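You operate a simulated robot arm through the tools that you are given. There is no shell and no other tool. Be economical: measure what you need, move in short steps, check, and stop when the job is done.

You are at the controls of a simulated robot arm. One attempt, no reset.

Task
Polish the scuff off the seat pan, put the polishing pad back and close the polish tin. What is to be rubbed or washed off counts as gone when no trace of it is left.

Only the result counts: the job must be done as asked and must still hold three seconds after the hand-in. Knocking over, shifting, dropping, spilling or breaking anything else fails it.

Robot
A 7-joint arm with a two-finger parallel gripper, fixed in place. Base frame: the origin is at the foot of the arm, x ahead of it, y to its left, z up. Lengths are in m, angles in degrees, forces in N, time in s.
With the tool pointing down near the work surface it reaches from about 0.12 to 0.56 m from the base axis. Its first joint turns from -66.0 to 66.0 degrees. Payload 2.4 kg.
The tool frame sits at the grasp point between the pads (the TCP): z along the fingers, y along the line on which they close. The tips reach 0.03 m beyond it. Largest opening 0.094 m; finger width 0.028, thickness 0.01; the body of the gripper, 0.05 by 0.096 m, starts 0.055 m behind the TCP.
Orientation is told as [roll, pitch, yaw] about the base's x, y, z axes, in that order, counted from this pose: with the fingers straight down and closing along the base's y, the tool's x points along the base's -x, its y along +y and its z along -z.

Tools
- The arm moves only by the tool move_arm. Its argument "targets" is a list of rows, each an object (a shift or turn left out is 0, a gripper value left out holds the last) with "dp": the shift along the tool's x, y, z in m, a list of three; "rotation": the turn, a rotation vector about the tool's x, y, z in degrees, a list of three; "claw": the finger opening in m, from 0 to 0.094. In form: [{"dp": [x, y, z], "rotation": [wx, wy, wz], "claw": claw}, ...]. A call has 1 to 8 rows; each row shifts and turns the commanded pose from where the row before left it, along the tool's axes as they then stand. Each row takes 0.2 s and may step no farther than 0.05 m and 8.6 degrees from the row before; otherwise, or with a gripper value out of range, the whole call is refused. A pose out of reach is approached as far as the arm can. The call stops where the force on the tool passes 40 N (or 10 N more than at its start, if that is more) or the arm is blocked; 0.2 s more then pass. The fingers move at their own pace (about 0.153 m/s each) and stop on an object; they squeeze with about 42 N. The grip force told is the motor's: it shows also when the fingers shut on nothing. Time passes only in rows, and 0.2 s behind the last, so rows that do not move let the fingers close. It gives the time, the measured TCP pose, the force on the tool (base axes), the opening and the grip force at its end, in the units of the frame above (readings bear some noise), with the torque about the TCP (base axes, N m) and any sound that the robot's microphone picked up.
- Cameras (640 x 400 px; columns grow to the right, rows downward): "scene" is fixed at [0.0054, 0.4736, 1.4147]; the picture's right is [-0.94, -0.34, 0.00], its down [-0.28, 0.77, -0.57] and it looks along [0.19, -0.53, -0.82] (base axes); focal length 214 px, centre (320, 200). "wrist" rides on the gripper at [0.076, 0.014, -0.102] in the tool frame; the picture's right is [-0.18, 0.98, 0.00], its down [-0.75, -0.14, -0.64] and it looks along [-0.63, -0.12, 0.77] (tool axes); focal length 243 px, centre (320, 200). There is no depth. A picture from a camera that has moved, and an enlarged one, comes with that camera's place and axes in the base frame and with its lens.
- grab_frame(camera): a new picture of that camera. The clock stands still meanwhile.
- close_up(camera, box): a new picture of the part [left, top, right, bottom] of that camera's present view, enlarged. The clock stands still meanwhile.
- close_job(): hands the job in; it is judged then, once.

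Work in short steps. Places have to be worked out from the pictures, the camera data and where the tool is seen: move nearer, look again, correct. Check each grasp and each placing, and mend what went wrong. You have 120 turns and 84 pictures in all, those below and enlarged ones among them. Open the gripper and draw the arm clear of the work before you hand the job in, unless the task says otherwise; then end with one line.

The tools are called after "Call:" as a command line: name --argument value ..., lists and objects as JSON in quotes. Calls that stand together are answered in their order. move_arm: Moves the arm, as the interface text tells. Its arguments: {"type":"object","properties":{"targets":{"type":"array","items":{"type":"object","properties":{"dp":{"type":"array","items":{"type":"number"}},"rotation":{"type":"array","items":{"type":"number"}},"claw":{"type":"number"}}}}},"required":["targets"]} The other tools are called the same way: grab_frame (camera) takes a picture; close_up (camera, box) takes an enlarged picture of a part of a camera's view; close_job () hands the job in.

At the start:

```text
time: 0.0
position: [0.3217, 0.0343, 1.2087]
ee_rot: [0.1, 0.0, 0.0]
wrist_force: [0.1, -0.4, 0.9]
ft_torque: [0.03, 0.01, -0.03]
gripper_width: 0.0939
grip_force: 0.1
```

scene: 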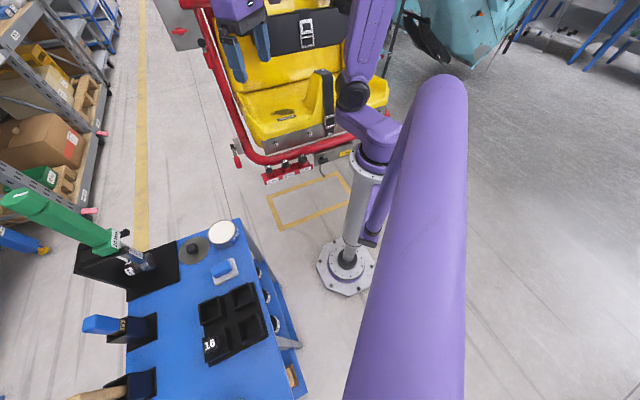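
wrist: 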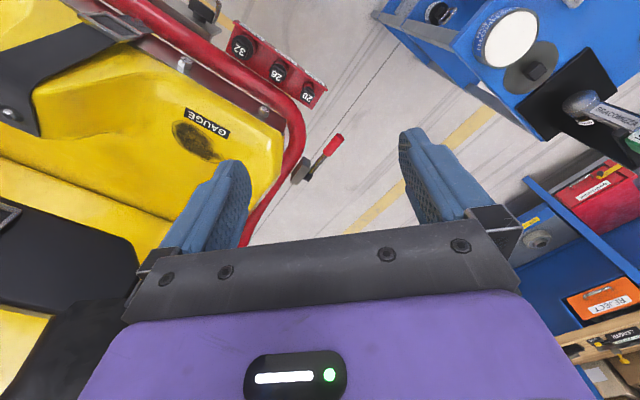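

I begin by looking at enlarged views of the cart and the seat to identify the items.

Call:
close_up --camera "scene" --box '[70, 200, 310, 400]'

Call:
close_up --camera "scene" --box '[180, 0, 420, 200]'

Call:
close_up --camera "wrist" --box '[0, 60, 320, 260]'

```text
2.00 times, centred on (190, 300) of scene
camera zoom: at [0.0054, 0.4736, 1.4147], right [-0.94, -0.34, 0.0], down [-0.28, 0.77, -0.57], along [0.19, -0.53, -0.82], focal length 429 px, centre (580, 0)
```

zoom: 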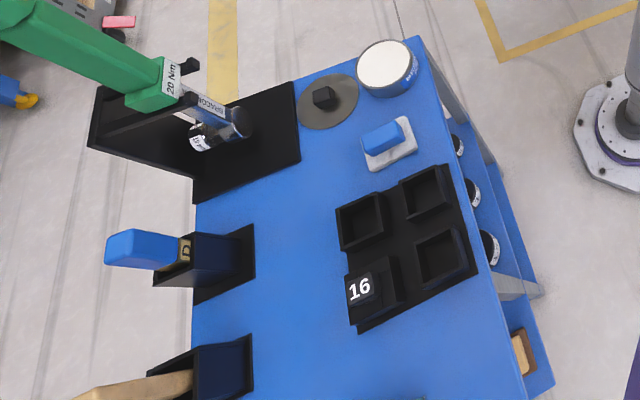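

```text
2.00 times, centred on (300, 100) of scene
camera zoom: at [0.0054, 0.4736, 1.4147], right [-0.94, -0.34, 0.0], down [-0.28, 0.77, -0.57], along [0.19, -0.53, -0.82], focal length 429 px, centre (360, 400)
```

zoom: 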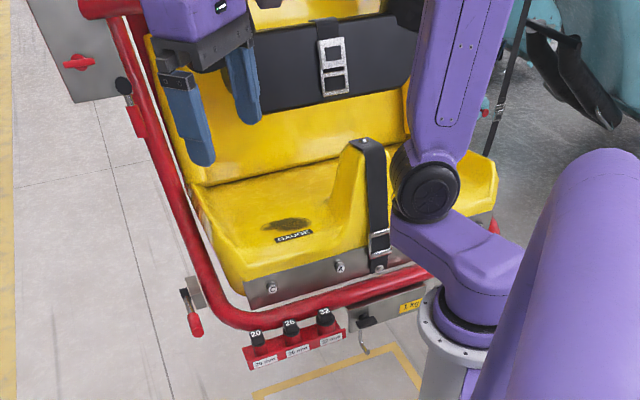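

```text
2.00 times, centred on (160, 160) of wrist
camera zoom: at [0.2467, 0.0496, 1.3115], right [0.18, 0.98, 0.0], down [0.75, -0.14, 0.64], along [0.63, -0.12, -0.77], focal length 485 px, centre (640, 280)
```

zoom: 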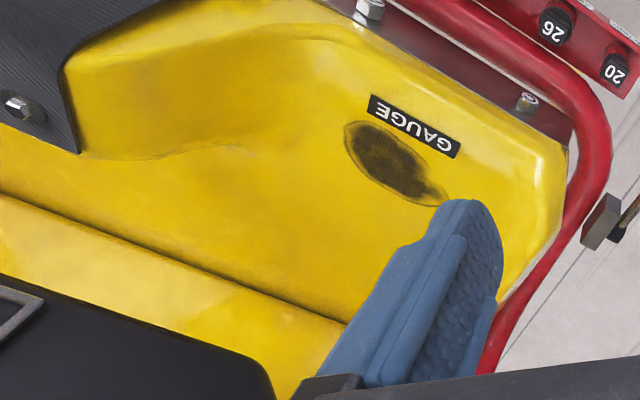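

Triangulating from both views: the scuff is at about (0.39,-0.19,0.925), the open tin at about (0.34,0.32) with its top at z≈0.88, the lid at about (0.40,0.39) and the pad at about (0.29,0.40). I move the wrist camera above the cart to measure better.

Call:
move_arm --targets '[{"dp": [0.017, 0.038, 0.008]}, {"dp": [0.017, 0.038, 0.008]}, {"dp": [0.017, 0.038, 0.008]}, {"dp": [0.017, 0.038, 0.008]}, {"dp": [0.017, 0.038, 0.008]}, {"dp": [0.017, 0.038, 0.008]}, {"dp": [0.017, 0.038, 0.008]}]'

Call:
grab_frame --camera "wrist"

Call:
grab_frame --camera "scene"

```text
time: 1.6
position: [0.2005, 0.3023, 1.1553]
ee_rot: [0.0, 0.0, -0.1]
wrist_force: [-0.1, 0.3, -0.3]
ft_torque: [-0.01, 0.01, -0.05]
gripper_width: 0.0938
grip_force: 0.0
```

```text
78 pictures are left
camera wrist: at [0.1262, 0.3172, 1.2583], right [0.19, 0.98, 0.0], down [0.75, -0.14, 0.64], along [0.63, -0.12, -0.77], focal length 243 px, centre (320, 200)
```

wrist: 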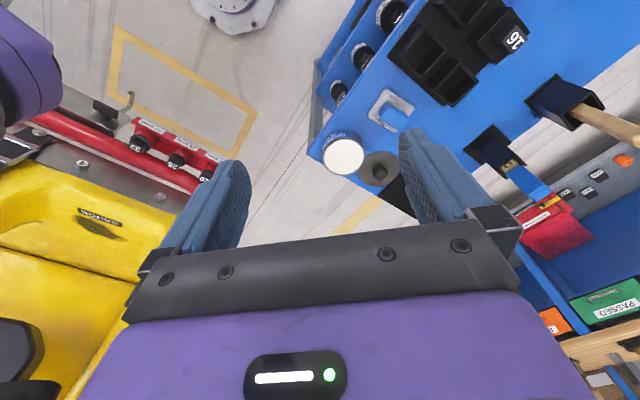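

```text
77 pictures are left
```

scene: 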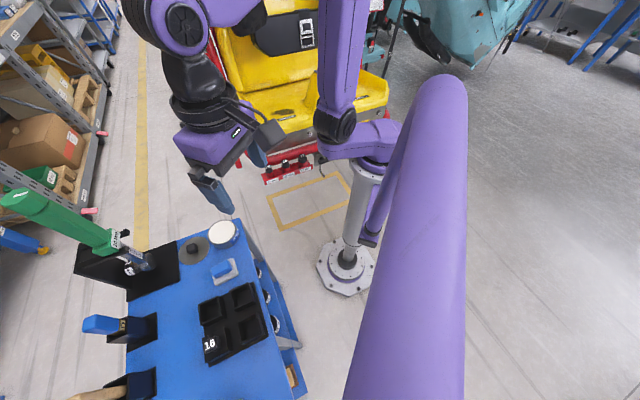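

The tin, lid and pad are visible between the fingers. I take an enlargement.

Call:
close_up --camera "wrist" --box '[290, 60, 450, 220]'

Call:
close_up --camera "scene" --box '[160, 205, 280, 285]'

```text
2.50 times, centred on (370, 140) of wrist
camera zoom: at [0.1262, 0.3172, 1.2583], right [0.19, 0.98, 0.0], down [0.75, -0.14, 0.64], along [0.63, -0.12, -0.77], focal length 606 px, centre (195, 350)
```

zoom: 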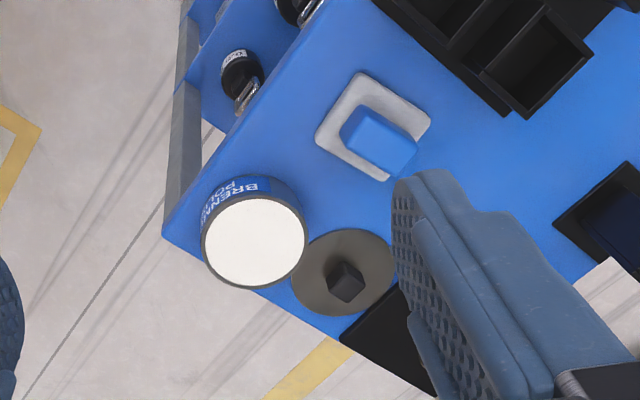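

```text
5.00 times, centred on (220, 245) of scene
camera zoom: at [0.0054, 0.4735, 1.4147], right [-0.94, -0.34, 0.0], down [-0.28, 0.77, -0.57], along [0.19, -0.53, -0.82], focal length 1072 px, centre (820, -25)
```

zoom: 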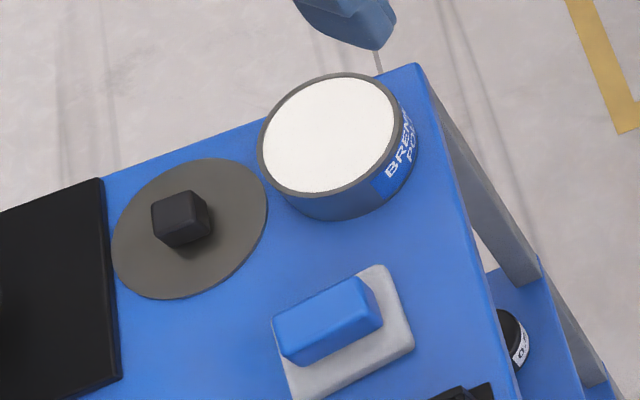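

Cart surface is about z=0.838; the pad block sits at about (0.291,0.4055) with its handle's long axis near 53° yaw; lid centre (0.412,0.385), tin (0.351,0.317) with rim at about 0.87. I yaw by +53° and descend partway, then look again.

Call:
move_arm --targets '[{"dp": [0, 0, 0.012], "rotation": [0, 0, -7.6]}, {"dp": [0, 0, 0.012], "rotation": [0, 0, -7.6]}, {"dp": [0, 0, 0.012], "rotation": [0, 0, -7.6]}, {"dp": [0, 0, 0.012], "rotation": [0, 0, -7.6]}, {"dp": [0, 0, 0.012], "rotation": [0, 0, -7.6]}, {"dp": [0, 0, 0.012], "rotation": [0, 0, -7.6]}, {"dp": [0, 0, 0.012], "rotation": [0, 0, -7.4]}]'

Call:
grab_frame --camera "wrist"

```text
time: 3.2
position: [0.2015, 0.3018, 1.0678]
ee_rot: [0.0, -0.1, 53.2]
wrist_force: [-0.2, 0.1, 0.3]
ft_torque: [-0.05, 0.0, 0.01]
gripper_width: 0.0939
grip_force: 0.1
```

```text
74 pictures are left
camera wrist: at [0.1461, 0.2497, 1.1706], right [-0.68, 0.74, 0.0], down [0.56, 0.52, 0.64], along [0.47, 0.43, -0.77], focal length 243 px, centre (320, 200)
```

wrist: 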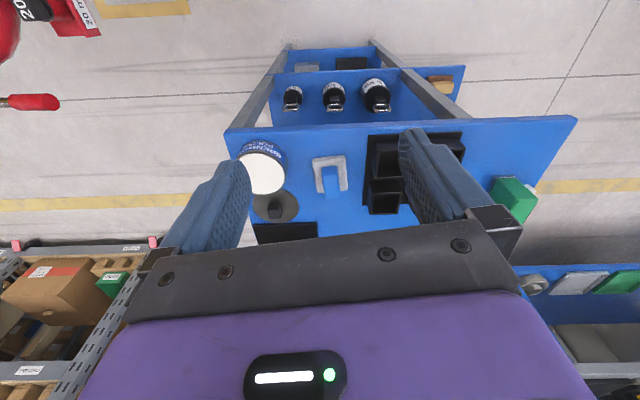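

Now I shift out over the pad at z≈0.95 with a narrower opening to stay clear of tin and tray.

Call:
move_arm --targets '[{"dp": [-0.035, -0.0025, 0.0], "claw": 0.05}, {"dp": [-0.034, -0.0025, 0.02]}, {"dp": [-0.034, -0.0025, 0.04]}, {"dp": [-0.034, -0.0025, 0.04]}]'

Call:
grab_frame --camera "wrist"

Call:
close_up --camera "scene" --box '[140, 185, 300, 285]'

```text
refused: row 3 steps farther than a row can; nothing moved
```

```text
73 pictures are left
camera wrist: at [0.1461, 0.2497, 1.1706], right [-0.68, 0.74, 0.0], down [0.56, 0.52, 0.64], along [0.47, 0.43, -0.77], focal length 243 px, centre (320, 200)
```

wrist: 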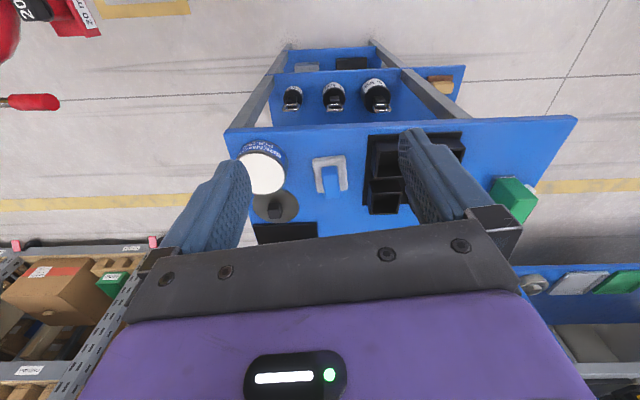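

```text
4.00 times, centred on (220, 235) of scene
camera zoom: at [0.0054, 0.4735, 1.4147], right [-0.94, -0.34, 0.0], down [-0.28, 0.77, -0.57], along [0.19, -0.53, -0.82], focal length 858 px, centre (720, 60)
```

zoom: 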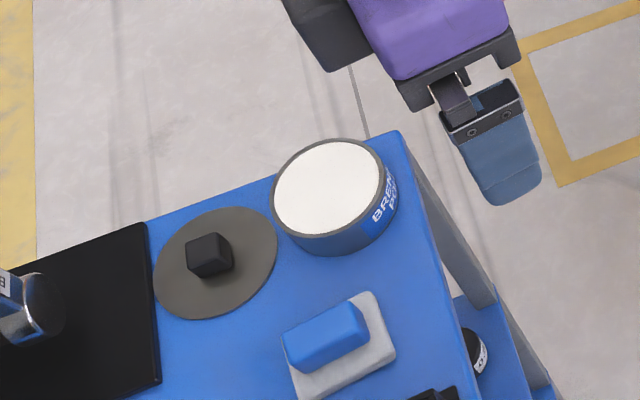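

A row was too long; I split the same move into smaller rows.

Call:
move_arm --targets '[{"dp": [-0.035, -0.0025, 0.0], "claw": 0.05}, {"dp": [-0.034, -0.0025, 0.02]}, {"dp": [-0.034, -0.0025, 0.03]}, {"dp": [-0.034, -0.0025, 0.03]}, {"dp": [0, 0, 0.03]}]'

Call:
grab_frame --camera "wrist"

Call:
close_up --camera "scene" --box '[140, 185, 300, 285]'

```text
time: 4.4
position: [0.2944, 0.4028, 0.958]
ee_rot: [0.0, 0.0, 53.0]
wrist_force: [-0.1, -0.3, -0.2]
ft_torque: [-0.01, 0.02, -0.01]
gripper_width: 0.0497
grip_force: 0.1
```

```text
71 pictures are left
camera wrist: at [0.2385, 0.3516, 1.0613], right [-0.67, 0.74, 0.0], down [0.57, 0.52, 0.64], along [0.47, 0.43, -0.77], focal length 243 px, centre (320, 200)
```

wrist: 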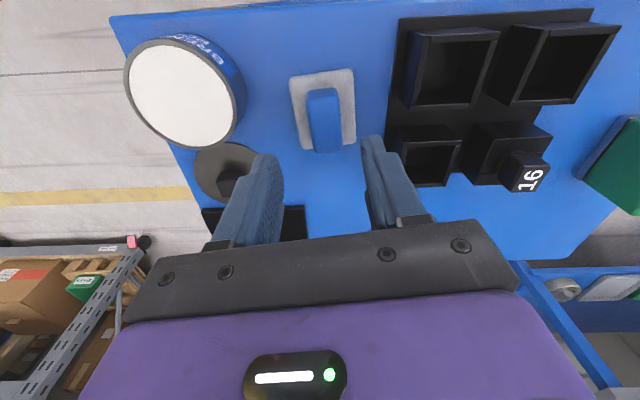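

```text
4.00 times, centred on (220, 235) of scene
camera zoom: at [0.0055, 0.4736, 1.4147], right [-0.94, -0.34, 0.0], down [-0.28, 0.77, -0.57], along [0.19, -0.53, -0.82], focal length 858 px, centre (720, 60)
```

zoom: 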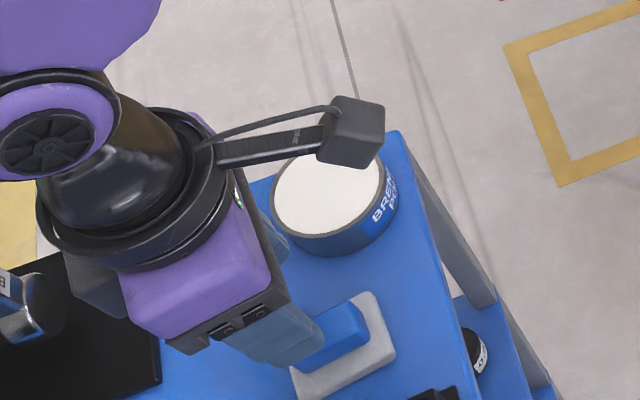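

I zoom on the pad for exact position and angle.

Call:
close_up --camera "wrist" --box '[260, 50, 390, 170]'

```text
3.33 times, centred on (325, 110) of wrist
camera zoom: at [0.2385, 0.3516, 1.0613], right [-0.67, 0.74, 0.0], down [0.57, 0.52, 0.64], along [0.47, 0.43, -0.77], focal length 809 px, centre (303, 500)
```

zoom: 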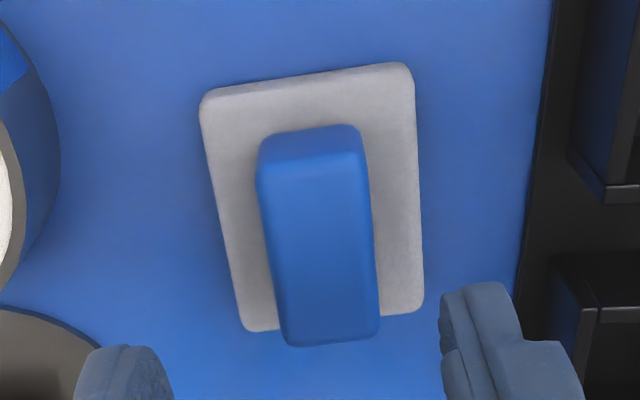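

Pad base is ~0.05×0.063, centred at tool offset (-0.001,+0.0037), rotated ~+3° about the tool z. I align and descend to about z 0.888.

Call:
move_arm --targets '[{"dp": [-0.001, 0.0037, 0], "rotation": [0, 0, 3.2], "claw": 0.042}, {"dp": [0, 0, 0.03]}, {"dp": [0, 0, 0.03]}, {"dp": [0, 0, 0.01]}]'

Call:
grab_frame --camera "wrist"

Call:
close_up --camera "scene" --box '[180, 225, 260, 295]'

```text
time: 5.4
position: [0.291, 0.4094, 0.8941]
ee_rot: [0.0, -0.1, 49.8]
wrist_force: [-4.9, -6.6, 17.7]
ft_torque: [-0.29, 0.1, -0.03]
gripper_width: 0.042
grip_force: 0.1
stopped in row 4: the force on the tool passed its limit at 67 N (the readings are from after the stop); the commanded pose is now the measured one
```

```text
68 pictures are left
camera wrist: at [0.232, 0.3586, 0.9969], right [-0.63, 0.77, 0.0], down [0.59, 0.48, 0.64], along [0.5, 0.41, -0.77], focal length 243 px, centre (320, 200)
```

wrist: 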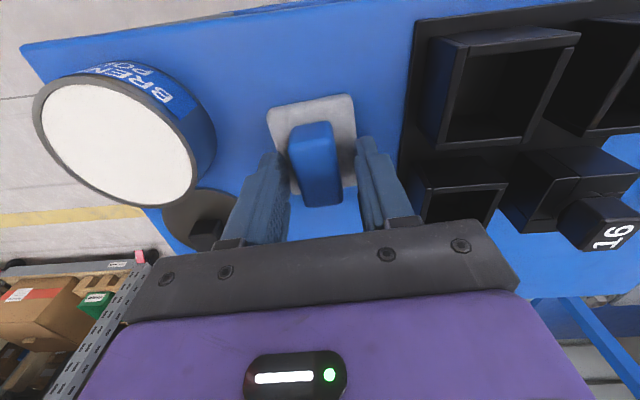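

```text
5.71 times, centred on (220, 260) of scene
camera zoom: at [0.0052, 0.4732, 1.4148], right [-0.94, -0.34, 0.0], down [-0.28, 0.77, -0.57], along [0.19, -0.53, -0.82], focal length 1226 px, centre (891, -143)
```

zoom: 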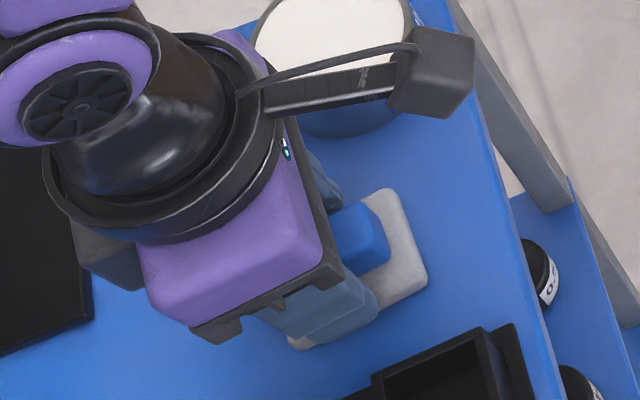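

Contact came at TCP z=0.894, presumably the tips on the pad's base. I ease up 4 mm and check the alignment closely.

Call:
move_arm --targets '[{"dp": [0, 0, -0.004]}]'

Call:
close_up --camera "wrist" --box '[220, 80, 420, 240]'

```text
time: 5.8
position: [0.2915, 0.4088, 0.8973]
ee_rot: [0.0, -0.1, 49.8]
wrist_force: [0.3, -0.5, 0.2]
ft_torque: [0.02, -0.01, 0.01]
gripper_width: 0.0419
grip_force: 0.0
```

```text
2.50 times, centred on (320, 160) of wrist
camera zoom: at [0.2325, 0.3595, 1.0003], right [-0.63, 0.78, 0.0], down [0.59, 0.48, 0.64], along [0.5, 0.41, -0.77], focal length 606 px, centre (320, 300)
```

zoom: 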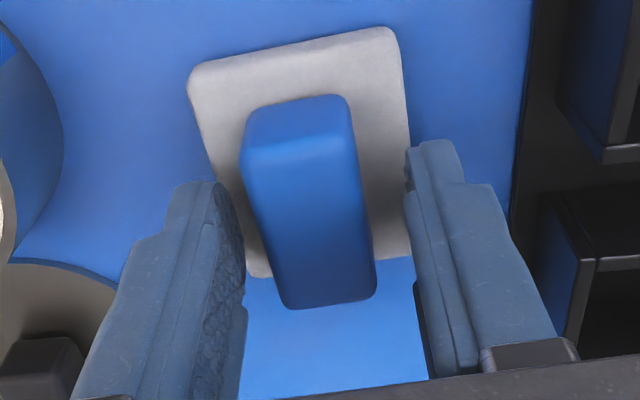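

Fingers straddle the handle with a ~2 mm offset. I correct slightly, and close.

Call:
move_arm --targets '[{"dp": [0.003, -0.002, 0.001]}, {"claw": 0.01}, {}, {}]'

Call:
close_up --camera "wrist" --box '[220, 80, 420, 240]'

```text
time: 6.8
position: [0.2901, 0.4028, 0.8959]
ee_rot: [0.0, -0.1, 49.7]
wrist_force: [0.1, -0.6, 0.9]
ft_torque: [-0.01, -0.01, 0.02]
gripper_width: 0.0226
grip_force: 42.3
```

```text
2.50 times, centred on (320, 160) of wrist
camera zoom: at [0.2315, 0.3549, 0.9996], right [-0.63, 0.78, 0.0], down [0.59, 0.48, 0.64], along [0.5, 0.41, -0.77], focal length 606 px, centre (320, 300)
```

zoom: 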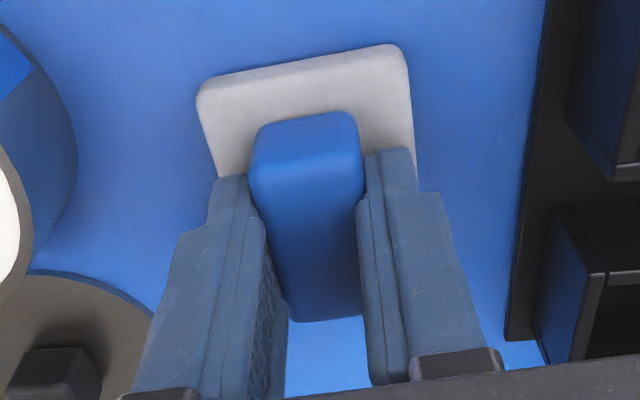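

Gripped (0.0226 m wide). I remember this pose (0.290,0.403,0.896, yaw 49.7°) for the return, and lift.

Call:
move_arm --targets '[{"dp": [0, 0, -0.01]}, {"dp": [0, 0, -0.03]}, {"dp": [0, 0, -0.045]}, {"dp": [0, 0, -0.045]}, {"dp": [0, 0, -0.045]}, {"dp": [0, 0, -0.045]}]'

Call:
grab_frame --camera "wrist"

Call:
close_up --camera "scene" --box '[140, 125, 300, 285]'

```text
time: 8.2
position: [0.2878, 0.4026, 1.1174]
ee_rot: [-0.1, -0.1, 49.7]
wrist_force: [-0.6, -0.7, -0.6]
ft_torque: [0.01, 0.02, -0.02]
gripper_width: 0.023
grip_force: 42.0
```

```text
64 pictures are left
camera wrist: at [0.2287, 0.3542, 1.2206], right [-0.63, 0.77, 0.0], down [0.59, 0.48, 0.64], along [0.5, 0.41, -0.77], focal length 243 px, centre (320, 200)
```

wrist: 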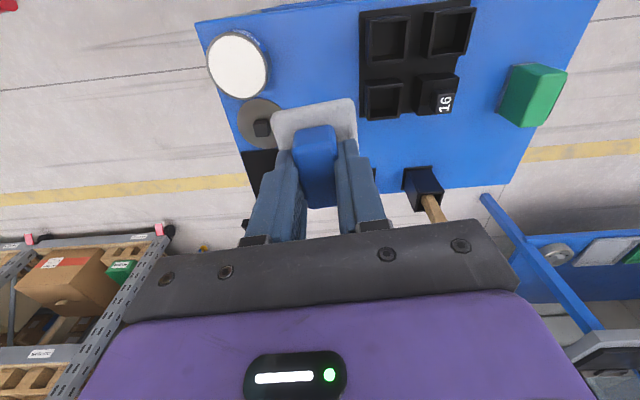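

```text
2.50 times, centred on (220, 205) of scene
camera zoom: at [0.0054, 0.4735, 1.4147], right [-0.94, -0.34, 0.0], down [-0.28, 0.77, -0.57], along [0.19, -0.53, -0.82], focal length 536 px, centre (570, 188)
```

zoom: 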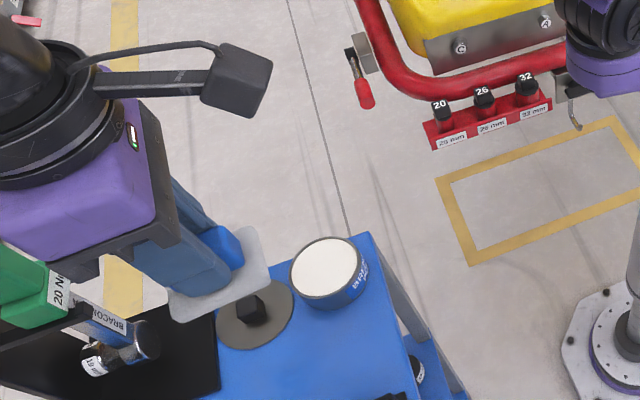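

The pad is held well. I rotate to yaw ≈0 in place, then carry it across above the seat.

Call:
move_arm --targets '[{"rotation": [0, 0, 8.3]}, {"rotation": [0, 0, 8.3]}, {"rotation": [0, 0, 8.3]}, {"rotation": [0, 0, 8.3]}, {"rotation": [0, 0, 8.3]}, {"rotation": [0, 0, 8.3]}]'

Call:
move_arm --targets '[{"dp": [0, -0.048, 0]}, {"dp": [0, -0.048, 0]}, {"dp": [0, -0.048, 0]}, {"dp": [0, -0.048, 0]}, {"dp": [0, -0.048, 0]}, {"dp": [0, -0.048, 0]}, {"dp": [0, -0.048, 0]}, {"dp": [0, -0.048, 0]}]'

Call:
grab_frame --camera "wrist"

Call:
grab_frame --camera "scene"

```text
time: 9.6
position: [0.2895, 0.4049, 1.1156]
ee_rot: [0.1, -0.2, -0.1]
wrist_force: [0.0, -0.7, -0.9]
ft_torque: [-0.02, 0.02, -0.01]
gripper_width: 0.023
grip_force: 42.2
```

```text
time: 11.4
position: [0.2891, 0.0149, 1.117]
ee_rot: [0.0, 0.0, 0.0]
wrist_force: [-0.6, 0.2, -1.0]
ft_torque: [-0.01, 0.04, 0.01]
gripper_width: 0.0227
grip_force: 41.9
```

```text
62 pictures are left
camera wrist: at [0.2144, 0.0307, 1.2201], right [0.18, 0.98, 0.0], down [0.75, -0.14, 0.64], along [0.63, -0.12, -0.77], focal length 243 px, centre (320, 200)
```

wrist: 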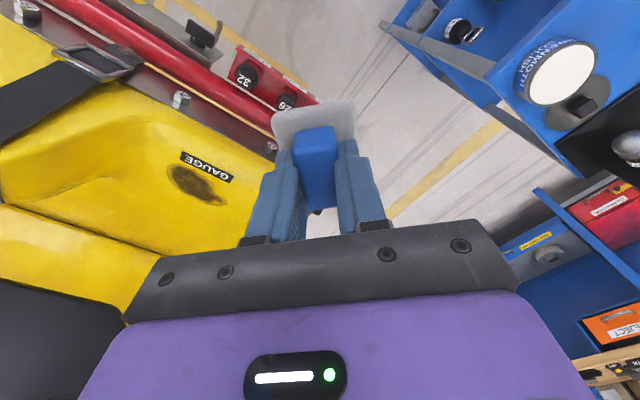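

```text
61 pictures are left
```

scene: 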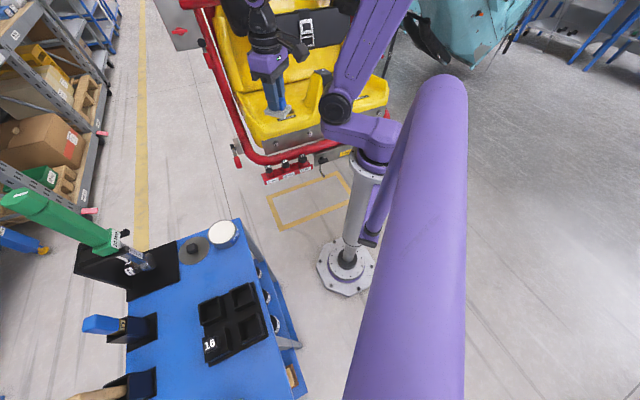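

The scuff is about 0.10×0.04 m, centred at (0.395,-0.19), with its long axis at about 28° yaw. I move above it and align the tool with that axis.

Call:
move_arm --targets '[{"dp": [-0.0178, -0.034, 0.01]}, {"dp": [-0.0178, -0.034, 0.01]}, {"dp": [-0.0178, -0.034, 0.01]}, {"dp": [-0.0178, -0.034, 0.01]}, {"dp": [-0.0178, -0.034, 0.01]}, {"dp": [-0.0178, -0.034, 0.01]}]'

Call:
move_arm --targets '[{"rotation": [0, 0, -7]}, {"rotation": [0, 0, -7]}, {"rotation": [0, 0, -7]}, {"rotation": [0, 0, -7]}]'

Call:
grab_frame --camera "wrist"

Call:
close_up --camera "scene" --box '[200, 0, 400, 170]'

```text
time: 12.8
position: [0.3962, -0.1861, 1.0519]
ee_rot: [0.1, -0.1, 0.1]
wrist_force: [0.3, 0.2, -0.7]
ft_torque: [0.01, -0.02, 0.03]
gripper_width: 0.0229
grip_force: 42.3
```

```text
time: 13.8
position: [0.3967, -0.1856, 1.0544]
ee_rot: [0.1, -0.1, 28.1]
wrist_force: [-0.7, 0.6, 0.1]
ft_torque: [-0.03, 0.0, -0.01]
gripper_width: 0.023
grip_force: 41.7
```

```text
60 pictures are left
camera wrist: at [0.3239, -0.2075, 1.1574], right [-0.3, 0.95, 0.0], down [0.73, 0.23, 0.64], along [0.61, 0.19, -0.77], focal length 243 px, centre (320, 200)
```

wrist: 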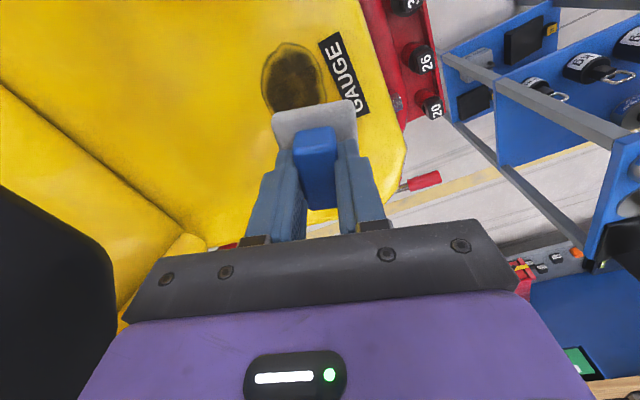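

```text
2.35 times, centred on (300, 85) of scene
camera zoom: at [0.0054, 0.4735, 1.4147], right [-0.94, -0.34, 0.0], down [-0.28, 0.77, -0.57], along [0.19, -0.53, -0.82], focal length 505 px, centre (367, 471)
```

zoom: 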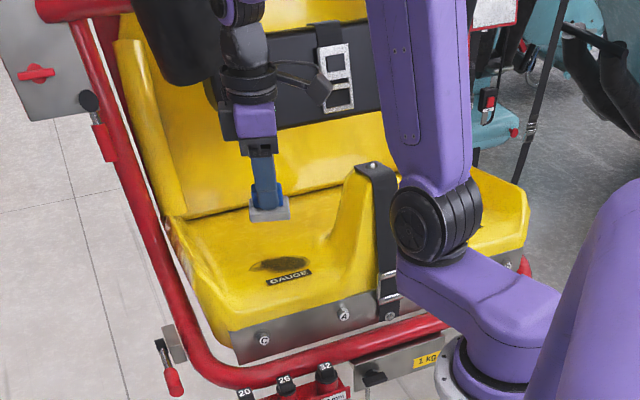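

Combining rays from three views: the scuff runs from about (0.361,-0.226) to (0.450,-0.177) at z≈0.908, flat, ~0.055 wide. I shift the pad -0.018 in tool y over its centre and descend close to the surface.

Call:
move_arm --targets '[{"dp": [-0.001, -0.018, 0.03]}, {"dp": [0, 0, 0.03]}, {"dp": [0, 0, 0.015]}]'

Call:
close_up --camera "scene" --box '[240, 60, 340, 130]'

Call:
grab_frame --camera "wrist"

```text
time: 14.6
position: [0.4052, -0.2016, 0.9777]
ee_rot: [0.0, -0.1, 28.0]
wrist_force: [-0.3, -0.4, -1.0]
ft_torque: [0.01, 0.02, -0.02]
gripper_width: 0.0228
grip_force: 42.1
```

```text
5.71 times, centred on (290, 95) of scene
camera zoom: at [0.0054, 0.4735, 1.4147], right [-0.94, -0.34, 0.0], down [-0.28, 0.77, -0.57], along [0.19, -0.53, -0.82], focal length 1226 px, centre (491, 800)
```

zoom: 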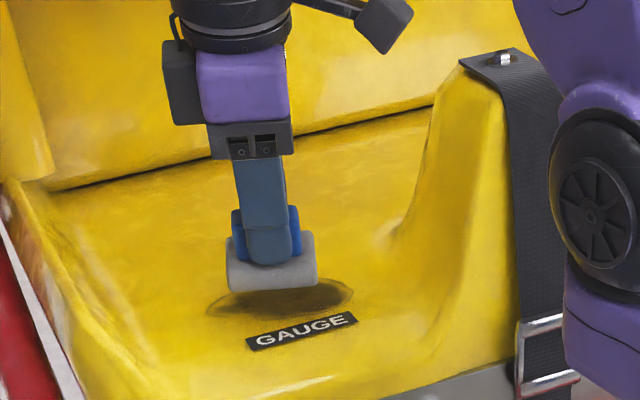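

```text
57 pictures are left
camera wrist: at [0.3332, -0.2251, 1.0813], right [-0.3, 0.95, 0.0], down [0.73, 0.23, 0.64], along [0.61, 0.19, -0.77], focal length 243 px, centre (320, 200)
```

wrist: 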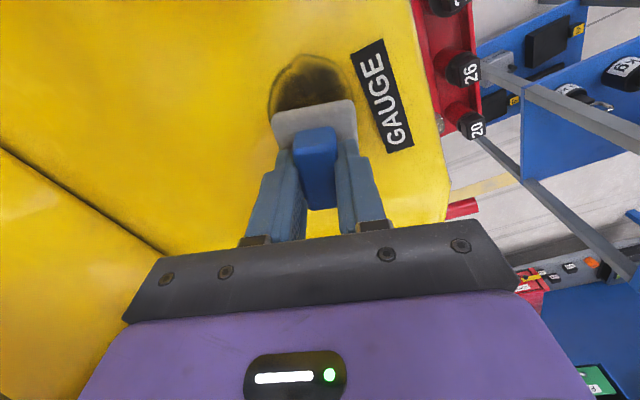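

The pad is aligned over the scuff. I press down in 2 mm steps until contact.

Call:
move_arm --targets '[{"dp": [0, 0, 0.003]}, {"dp": [0, 0, 0.003]}, {"dp": [0, 0, 0.002]}, {"dp": [0, 0, 0.002]}]'

```text
time: 15.6
position: [0.4071, -0.1994, 0.9687]
ee_rot: [0.1, 0.0, 27.9]
wrist_force: [0.0, 0.1, -0.5]
ft_torque: [0.02, 0.04, -0.03]
gripper_width: 0.0227
grip_force: 41.8
```

No contact yet; continuing.

Call:
move_arm --targets '[{"dp": [0, 0, 0.002]}, {"dp": [0, 0, 0.002]}]'

Call:
move_arm --targets '[{"dp": [0, 0, 0.002]}, {"dp": [0, 0, 0.002]}]'

```text
time: 16.2
position: [0.4075, -0.1998, 0.9652]
ee_rot: [0.1, -0.2, 28.0]
wrist_force: [0.7, 0.1, -0.6]
ft_torque: [0.01, -0.04, 0.0]
gripper_width: 0.0227
grip_force: 42.0
```

```text
time: 16.8
position: [0.4075, -0.1999, 0.962]
ee_rot: [0.1, -0.1, 28.0]
wrist_force: [0.2, 0.6, -1.2]
ft_torque: [0.01, -0.02, 0.0]
gripper_width: 0.0229
grip_force: 42.3
```

Call:
move_arm --targets '[{"dp": [0, 0, 0.002]}, {"dp": [0, 0, 0.002]}]'

Call:
close_up --camera "scene" --box '[240, 60, 340, 130]'

```text
time: 17.4
position: [0.4068, -0.2003, 0.9576]
ee_rot: [0.0, -0.1, 28.1]
wrist_force: [0.2, 0.5, 2.5]
ft_torque: [0.01, 0.08, 0.03]
gripper_width: 0.0227
grip_force: 42.0
```

```text
5.71 times, centred on (290, 95) of scene
camera zoom: at [0.0054, 0.4736, 1.4147], right [-0.94, -0.34, 0.0], down [-0.28, 0.77, -0.57], along [0.19, -0.53, -0.82], focal length 1226 px, centre (491, 800)
```

zoom: 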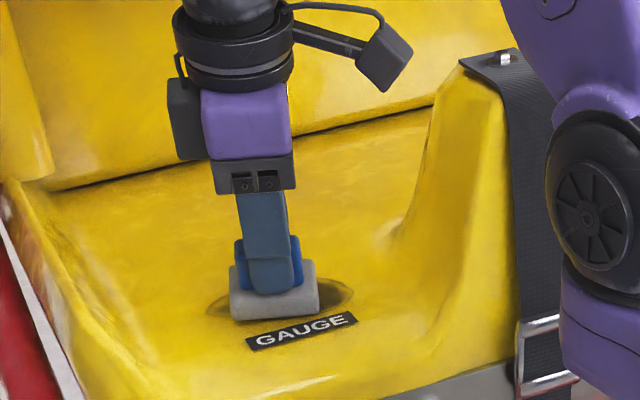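

Contact at z≈0.958 (≈3.5 N). I press 2 mm more and do a first stroke pair along the scuff.

Call:
move_arm --targets '[{"dp": [0, 0, 0.002]}, {"dp": [-0.02, 0, 0]}, {"dp": [-0.02, 0, 0]}, {"dp": [0.02, 0, 0]}, {"dp": [0.02, 0, 0]}, {"dp": [0.02, 0, 0]}, {"dp": [0.02, 0, 0]}, {"dp": [-0.02, 0, 0]}]'

Call:
close_up --camera "scene" --box '[240, 60, 340, 130]'

```text
time: 18.6
position: [0.4123, -0.1978, 0.9577]
ee_rot: [-0.6, -0.6, 28.0]
wrist_force: [-1.1, -1.6, 7.4]
ft_torque: [0.01, 0.41, 0.06]
gripper_width: 0.0231
grip_force: 41.9
stopped in row 6: the force on the tool passed its limit at 41 N (the readings are from after the stop); the commanded pose is now the measured one
```

```text
5.71 times, centred on (290, 95) of scene
camera zoom: at [0.0053, 0.4736, 1.4147], right [-0.94, -0.34, 0.0], down [-0.28, 0.77, -0.57], along [0.19, -0.53, -0.82], focal length 1226 px, centre (491, 800)
```

zoom: 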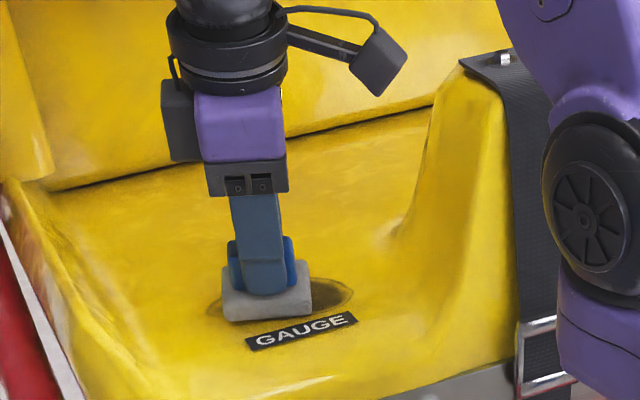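

Force spiked on the return stroke, so I ease 1 mm and stroke slower, checking how forces behave toward the far end.

Call:
move_arm --targets '[{"dp": [0, 0, -0.001]}, {"dp": [-0.01, 0, 0]}, {"dp": [-0.01, 0, 0]}, {"dp": [-0.01, 0, 0]}]'

Call:
move_arm --targets '[{"dp": [0.01, 0, 0]}, {"dp": [0.01, 0, 0]}, {"dp": [0.01, 0, 0]}]'

Call:
move_arm --targets '[{"dp": [0.01, 0, 0]}, {"dp": [0.01, 0, 0]}, {"dp": [0.01, 0, 0]}]'

Call:
close_up --camera "scene" --box '[240, 60, 340, 130]'

```text
time: 19.6
position: [0.4368, -0.1833, 0.9577]
ee_rot: [-0.5, -0.6, 28.1]
wrist_force: [-0.5, 0.8, -0.2]
ft_torque: [0.01, 0.0, 0.0]
gripper_width: 0.0227
grip_force: 41.8
```

```text
time: 20.4
position: [0.4111, -0.1989, 0.9574]
ee_rot: [-0.5, -0.7, 28.0]
wrist_force: [0.0, -0.6, -0.1]
ft_torque: [-0.02, 0.0, -0.01]
gripper_width: 0.0229
grip_force: 42.0
```

```text
time: 21.2
position: [0.3863, -0.2119, 0.9589]
ee_rot: [-0.7, -0.8, 28.0]
wrist_force: [6.1, 0.2, 9.1]
ft_torque: [0.13, 0.11, -0.08]
gripper_width: 0.0231
grip_force: 42.1
```

```text
5.71 times, centred on (290, 95) of scene
camera zoom: at [0.0055, 0.4736, 1.4146], right [-0.94, -0.34, 0.0], down [-0.28, 0.77, -0.57], along [0.19, -0.53, -0.82], focal length 1226 px, centre (491, 800)
```

zoom: 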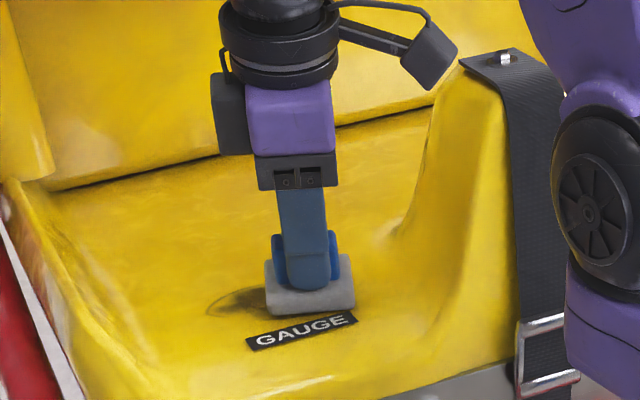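

Contact force rises toward the near end (seat rises slightly there). I lift and look whether the scuff has faded where I rubbed.

Call:
move_arm --targets '[{"dp": [0, 0, -0.03]}, {"dp": [0.03, 0, -0.03]}, {"dp": [0.04, 0, -0.02]}]'

Call:
close_up --camera "wrist" --box '[200, 20, 400, 160]'

Call:
close_up --camera "scene" --box '[240, 60, 340, 130]'

```text
time: 22.1
position: [0.3199, -0.2447, 1.0392]
ee_rot: [-0.4, -0.7, 28.0]
wrist_force: [0.2, -0.2, -0.3]
ft_torque: [0.02, 0.04, -0.01]
gripper_width: 0.023
grip_force: 42.3
```

```text
2.86 times, centred on (300, 90) of wrist
camera zoom: at [0.2455, -0.267, 1.1413], right [-0.3, 0.95, -0.01], down [0.72, 0.23, 0.65], along [0.62, 0.19, -0.76], focal length 693 px, centre (377, 514)
```

zoom: 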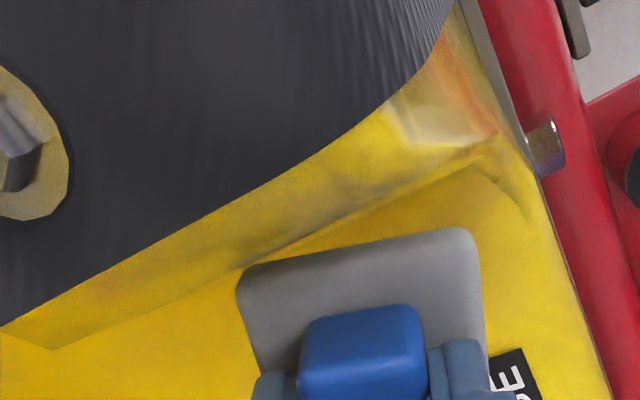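

```text
5.71 times, centred on (290, 95) of scene
camera zoom: at [0.0054, 0.4736, 1.4147], right [-0.94, -0.34, 0.0], down [-0.28, 0.77, -0.57], along [0.19, -0.53, -0.82], focal length 1226 px, centre (491, 800)
```

zoom: 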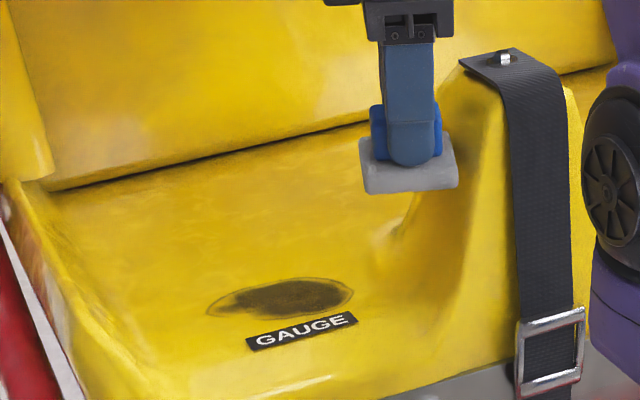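

Not clearly changed. I try once more dry with firmer, well-centred contact on (0.408,-0.207).

Call:
move_arm --targets '[{"dp": [-0.045, -0.004, 0.01]}, {"dp": [-0.045, -0.004, 0.02]}, {"dp": [-0.005, 0, 0.03]}, {"dp": [0, 0, 0.016]}, {"dp": [0, 0, 0.004]}]'

Call:
move_arm --targets '[{"dp": [0, 0, 0.002]}, {"dp": [0, 0, 0.002]}]'

```text
time: 23.2
position: [0.4107, -0.2077, 0.9568]
ee_rot: [-0.7, -0.7, 28.0]
wrist_force: [0.0, -0.6, -0.2]
ft_torque: [-0.02, 0.01, 0.03]
gripper_width: 0.023
grip_force: 42.3
```

```text
time: 23.9
position: [0.4107, -0.2089, 0.9548]
ee_rot: [-0.9, -0.8, 28.1]
wrist_force: [-2.2, -0.7, 37.8]
ft_torque: [0.32, 1.51, 0.03]
gripper_width: 0.023
grip_force: 42.0
```

Contact is very stiff and at the near corner (torque → r≈(-0.04,0.01)), so the pad is not flat. I lift 3 mm, tilt the tool a little to match the seat, and press again in 1 mm steps.

Call:
move_arm --targets '[{"dp": [0, 0, -0.004]}, {"rotation": [-2.47, 1.86, 0]}, {"dp": [0, 0, 0.001]}, {"dp": [0, 0, 0.001]}, {"dp": [0, 0, 0.001]}]'

Call:
move_arm --targets '[{"dp": [0, 0, 0.001]}, {}]'

Call:
move_arm --targets '[{"dp": [0, 0, 0.001]}, {}]'

```text
time: 25.1
position: [0.4103, -0.2074, 0.9537]
ee_rot: [1.9, 1.2, 27.9]
wrist_force: [0.3, -0.4, -0.8]
ft_torque: [0.02, 0.0, -0.04]
gripper_width: 0.0229
grip_force: 42.0
```

```text
time: 25.6
position: [0.4102, -0.2077, 0.9532]
ee_rot: [1.9, 1.2, 28.0]
wrist_force: [0.5, -0.4, 3.9]
ft_torque: [0.01, 0.18, -0.03]
gripper_width: 0.0228
grip_force: 41.6
```

```text
time: 26.2
position: [0.41, -0.2088, 0.9542]
ee_rot: [1.8, 1.2, 28.1]
wrist_force: [0.4, -1.1, 12.9]
ft_torque: [0.05, 0.47, 0.04]
gripper_width: 0.0231
grip_force: 41.8
```

Still loaded at the near edge; I tilt another 2.5° in pitch and check.

Call:
move_arm --targets '[{"dp": [0, 0, -0.003]}, {"rotation": [-1.2, 2.2, 0]}, {"dp": [0, 0, 0.001]}, {"dp": [0, 0, 0.001]}, {"dp": [0, 0, 0.001]}]'

Call:
move_arm --targets '[{"dp": [0, 0, 0.001]}, {}]'

Call:
move_arm --targets '[{"dp": [0, 0, 0.001]}, {}]'

```text
time: 27.4
position: [0.4119, -0.2072, 0.9541]
ee_rot: [3.1, 3.2, 28.1]
wrist_force: [-1.5, 0.3, 9.4]
ft_torque: [0.41, -0.06, 0.04]
gripper_width: 0.0229
grip_force: 41.8
```

```text
time: 28.1
position: [0.4101, -0.207, 0.9537]
ee_rot: [3.0, 3.3, 28.1]
wrist_force: [1.7, 0.5, 26.7]
ft_torque: [1.08, -0.36, -0.04]
gripper_width: 0.0227
grip_force: 41.8
```

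```text
time: 28.7
position: [0.411, -0.2091, 0.953]
ee_rot: [2.9, 3.3, 28.0]
wrist_force: [-1.6, 0.1, 9.4]
ft_torque: [0.44, -0.01, 0.04]
gripper_width: 0.0229
grip_force: 41.6
stopped in row 2: the force on the tool passed its limit at 40 N (the readings are from after the stop); the commanded pose is now the measured one
```

The contact corners match the edge of the GAUGE label, so the pad is riding on the label plate rather than the seat. I lift, reset the tilt, yaw to 36° (parallel to label and scuff) and recentre on (0.407,-0.207).

Call:
move_arm --targets '[{"dp": [0, 0, -0.015]}, {"rotation": [2.9, -3.3, 0]}, {"rotation": [0, 0, -8]}]'

Call:
grab_frame --camera "wrist"

Call:
close_up --camera "scene" --box '[240, 60, 340, 130]'

```text
time: 29.5
position: [0.4141, -0.2086, 0.9676]
ee_rot: [0.0, -0.1, 35.9]
wrist_force: [0.1, -0.2, -1.2]
ft_torque: [0.02, 0.03, 0.0]
gripper_width: 0.0229
grip_force: 42.2
```

```text
51 pictures are left
camera wrist: at [0.3439, -0.2413, 1.0698], right [-0.43, 0.9, 0.0], down [0.69, 0.33, 0.64], along [0.58, 0.28, -0.77], focal length 243 px, centre (320, 200)
```

wrist: 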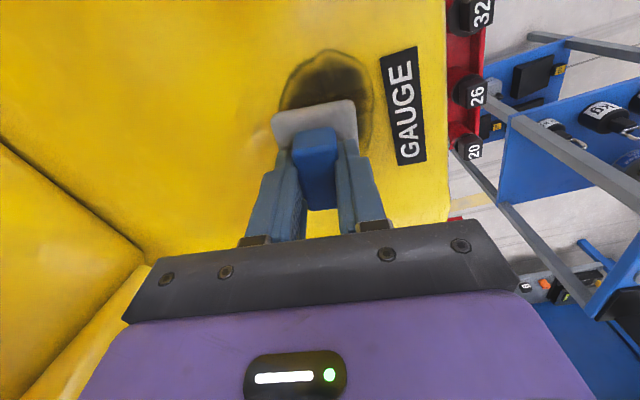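

```text
5.71 times, centred on (290, 95) of scene
camera zoom: at [0.0054, 0.4736, 1.4147], right [-0.94, -0.34, 0.0], down [-0.28, 0.77, -0.57], along [0.19, -0.53, -0.82], focal length 1226 px, centre (491, 800)
```

zoom: 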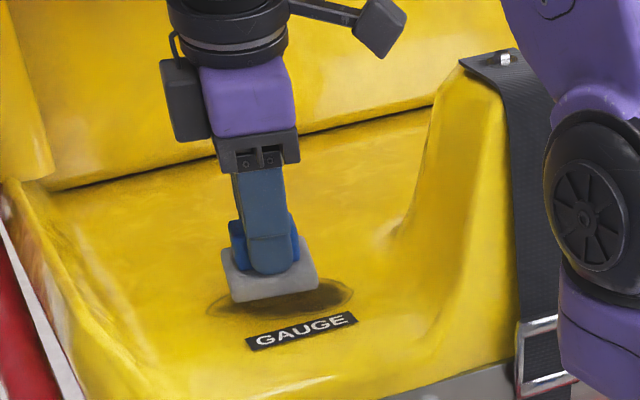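

The label is now clear of the pad; scuff centre is at tool (0,+0.009). I yaw 4° more, shift there, and probe down gently.

Call:
move_arm --targets '[{"dp": [0, 0.008, 0], "rotation": [0, 0, -4]}, {"dp": [0, 0, 0.005]}, {"dp": [0, 0, 0.003]}, {"dp": [0, 0, 0.002]}, {}]'

Call:
move_arm --targets '[{"dp": [0, 0, 0.001]}, {"dp": [0, 0, 0.001]}, {}]'

Call:
move_arm --targets '[{"dp": [0, 0, 0.001]}, {}]'

```text
time: 30.7
position: [0.4078, -0.2016, 0.9561]
ee_rot: [0.0, -0.1, 40.0]
wrist_force: [-0.2, 0.3, -0.5]
ft_torque: [0.01, -0.02, -0.02]
gripper_width: 0.0231
grip_force: 42.4
```

```text
time: 31.5
position: [0.4088, -0.2012, 0.9554]
ee_rot: [0.0, -0.1, 40.0]
wrist_force: [0.2, -0.4, 0.2]
ft_torque: [0.01, 0.01, 0.0]
gripper_width: 0.0232
grip_force: 41.8
```

```text
time: 32.1
position: [0.408, -0.2022, 0.9543]
ee_rot: [0.0, -0.1, 40.0]
wrist_force: [-3.4, -0.7, 13.1]
ft_torque: [0.11, 0.44, 0.08]
gripper_width: 0.0233
grip_force: 42.0
```

Now the load sits on the +y edge only (seat slopes back). I tilt 2.5° about tool x to lie flat and recheck.

Call:
move_arm --targets '[{"dp": [0, 0, -0.003]}, {"rotation": [-2.5, 0, 0]}, {"dp": [0, 0, 0.001]}, {"dp": [0, 0, 0.001]}, {"dp": [0, 0, 0.001]}, {}]'

Call:
move_arm --targets '[{"dp": [0, 0, 0.001]}, {}]'

Call:
move_arm --targets '[{"dp": [0, 0, 0.0005]}, {}]'

```text
time: 33.5
position: [0.4078, -0.2017, 0.9547]
ee_rot: [2.6, 0.0, 39.9]
wrist_force: [0.6, -0.3, -0.3]
ft_torque: [0.01, -0.03, 0.04]
gripper_width: 0.0227
grip_force: 42.0
```

```text
time: 34.1
position: [0.4083, -0.2014, 0.9545]
ee_rot: [2.3, -0.1, 40.0]
wrist_force: [1.4, 0.7, 4.9]
ft_torque: [0.06, 0.16, 0.0]
gripper_width: 0.0229
grip_force: 42.4
```

```text
time: 34.7
position: [0.4089, -0.2018, 0.9529]
ee_rot: [2.4, 0.0, 40.0]
wrist_force: [0.0, 3.1, 15.1]
ft_torque: [0.39, 0.38, -0.03]
gripper_width: 0.0226
grip_force: 42.2
```

Still the +y edge; tilt 3° more.

Call:
move_arm --targets '[{"dp": [0, 0, -0.003]}, {"rotation": [-3, 0.5, 0]}, {"dp": [0, 0, 0.001]}, {"dp": [0, 0, 0.001]}, {"dp": [0, 0, 0.001]}, {}]'

Call:
move_arm --targets '[{"dp": [0, 0, 0.001]}, {}]'

Call:
move_arm --targets '[{"dp": [0, 0, 0.0005]}, {}]'

Call:
close_up --camera "scene" --box '[240, 60, 340, 130]'

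```text
time: 36.1
position: [0.4079, -0.2026, 0.9539]
ee_rot: [5.4, 0.4, 40.1]
wrist_force: [0.5, 0.5, 6.4]
ft_torque: [0.32, -0.06, -0.05]
gripper_width: 0.023
grip_force: 41.7
```

```text
time: 36.7
position: [0.4077, -0.2023, 0.953]
ee_rot: [5.3, 0.4, 39.9]
wrist_force: [0.3, -0.1, 26.8]
ft_torque: [0.93, 0.11, -0.04]
gripper_width: 0.0231
grip_force: 41.7
```

```text
time: 37.3
position: [0.4078, -0.2019, 0.9528]
ee_rot: [5.3, 0.4, 40.0]
wrist_force: [3.9, -3.3, 36.3]
ft_torque: [0.94, 0.24, -0.04]
gripper_width: 0.0229
grip_force: 42.5
```

```text
5.71 times, centred on (290, 95) of scene
camera zoom: at [0.0051, 0.4737, 1.4146], right [-0.94, -0.34, 0.0], down [-0.28, 0.77, -0.57], along [0.19, -0.53, -0.82], focal length 1226 px, centre (491, 800)
```

zoom: 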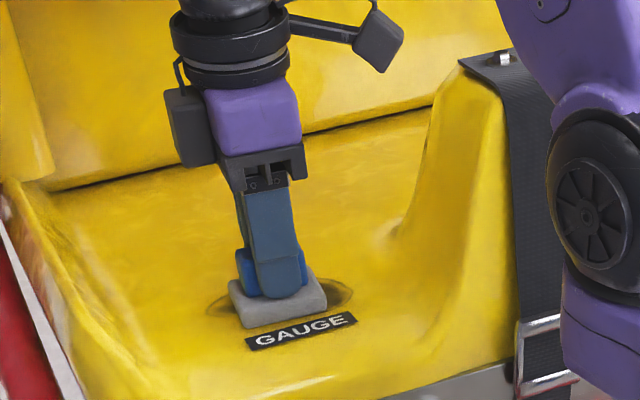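

All contact points lie right on the label's edge line, so the pad still catches the label. I lift, remove the tilt, and shift 0.012 away from the label before probing again.

Call:
move_arm --targets '[{"dp": [0, 0, -0.006]}, {"dp": [0, -0.012, 0], "rotation": [5.3, -0.4, 0]}, {"dp": [0, 0, 0.002]}, {"dp": [0, 0, 0.002]}, {}]'

Call:
move_arm --targets '[{"dp": [0, 0, 0.001]}, {"dp": [0, 0, 0.001]}, {}]'

Call:
move_arm --targets '[{"dp": [0, 0, 0.001]}, {}]'

Call:
move_arm --targets '[{"dp": [0, 0, 0.001]}, {}]'

```text
time: 38.5
position: [0.4165, -0.2109, 0.9525]
ee_rot: [0.1, 0.1, 40.0]
wrist_force: [-3.2, 1.6, 10.5]
ft_torque: [0.15, 0.46, 0.02]
gripper_width: 0.0229
grip_force: 41.9
```

```text
time: 39.1
position: [0.4165, -0.212, 0.9533]
ee_rot: [0.0, 0.0, 40.0]
wrist_force: [-1.9, 0.8, 9.7]
ft_torque: [0.1, 0.46, 0.01]
gripper_width: 0.023
grip_force: 42.0
stopped in row 3: the force on the tool passed its limit at 43 N (the readings are from after the stop); the commanded pose is now the measured one
```

```text
time: 39.7
position: [0.4157, -0.2129, 0.9519]
ee_rot: [-0.2, -0.1, 40.0]
wrist_force: [-4.5, 0.8, 31.6]
ft_torque: [0.43, 1.03, 0.13]
gripper_width: 0.023
grip_force: 41.8
```

```text
time: 40.1
position: [0.4175, -0.2115, 0.9523]
ee_rot: [-0.2, -0.2, 40.1]
wrist_force: [-1.9, 1.2, 11.3]
ft_torque: [0.13, 0.43, 0.02]
gripper_width: 0.0229
grip_force: 41.7
stopped in row 2: the force on the tool passed its limit at 45 N (the readings are from after the stop); the commanded pose is now the measured one
```

Now well off the label and flat, the +y edge still bears, so the seat does slope back. I tilt -4° about tool x here and probe.

Call:
move_arm --targets '[{"dp": [0, 0, -0.005]}, {"dp": [0, -0.002, 0], "rotation": [-4, 0.5, 0]}, {"dp": [0, 0, 0.001]}, {"dp": [0, 0, 0.001]}, {"dp": [0, 0, 0.001]}, {}]'

Call:
move_arm --targets '[{"dp": [0, 0, 0.001]}, {}]'

Call:
move_arm --targets '[{"dp": [0, 0, 0.001]}, {}]'

```text
time: 41.5
position: [0.4179, -0.2131, 0.9541]
ee_rot: [3.7, 0.4, 40.0]
wrist_force: [-0.6, 0.2, 0.0]
ft_torque: [-0.02, 0.02, -0.02]
gripper_width: 0.0229
grip_force: 41.7
```

```text
time: 42.1
position: [0.4173, -0.2136, 0.9514]
ee_rot: [3.8, 0.3, 39.9]
wrist_force: [0.5, -0.1, -1.0]
ft_torque: [0.0, 0.0, 0.01]
gripper_width: 0.0229
grip_force: 41.8
```

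```text
time: 42.7
position: [0.4159, -0.2135, 0.9505]
ee_rot: [3.9, 0.4, 39.9]
wrist_force: [-1.2, -0.2, -0.4]
ft_torque: [-0.03, 0.04, -0.04]
gripper_width: 0.0229
grip_force: 42.4
```

Call:
move_arm --targets '[{"dp": [0, 0, 0.001]}, {}]'

Call:
move_arm --targets '[{"dp": [0, 0, 0.001]}, {}]'

```text
time: 43.3
position: [0.4174, -0.2132, 0.9506]
ee_rot: [3.8, 0.4, 40.1]
wrist_force: [-0.3, -0.3, -0.2]
ft_torque: [0.01, -0.01, 0.0]
gripper_width: 0.0227
grip_force: 42.0
```

```text
time: 43.9
position: [0.4183, -0.2125, 0.951]
ee_rot: [3.8, 0.4, 40.0]
wrist_force: [-1.6, -3.0, 14.3]
ft_torque: [0.39, 0.15, 0.02]
gripper_width: 0.0228
grip_force: 41.9
```

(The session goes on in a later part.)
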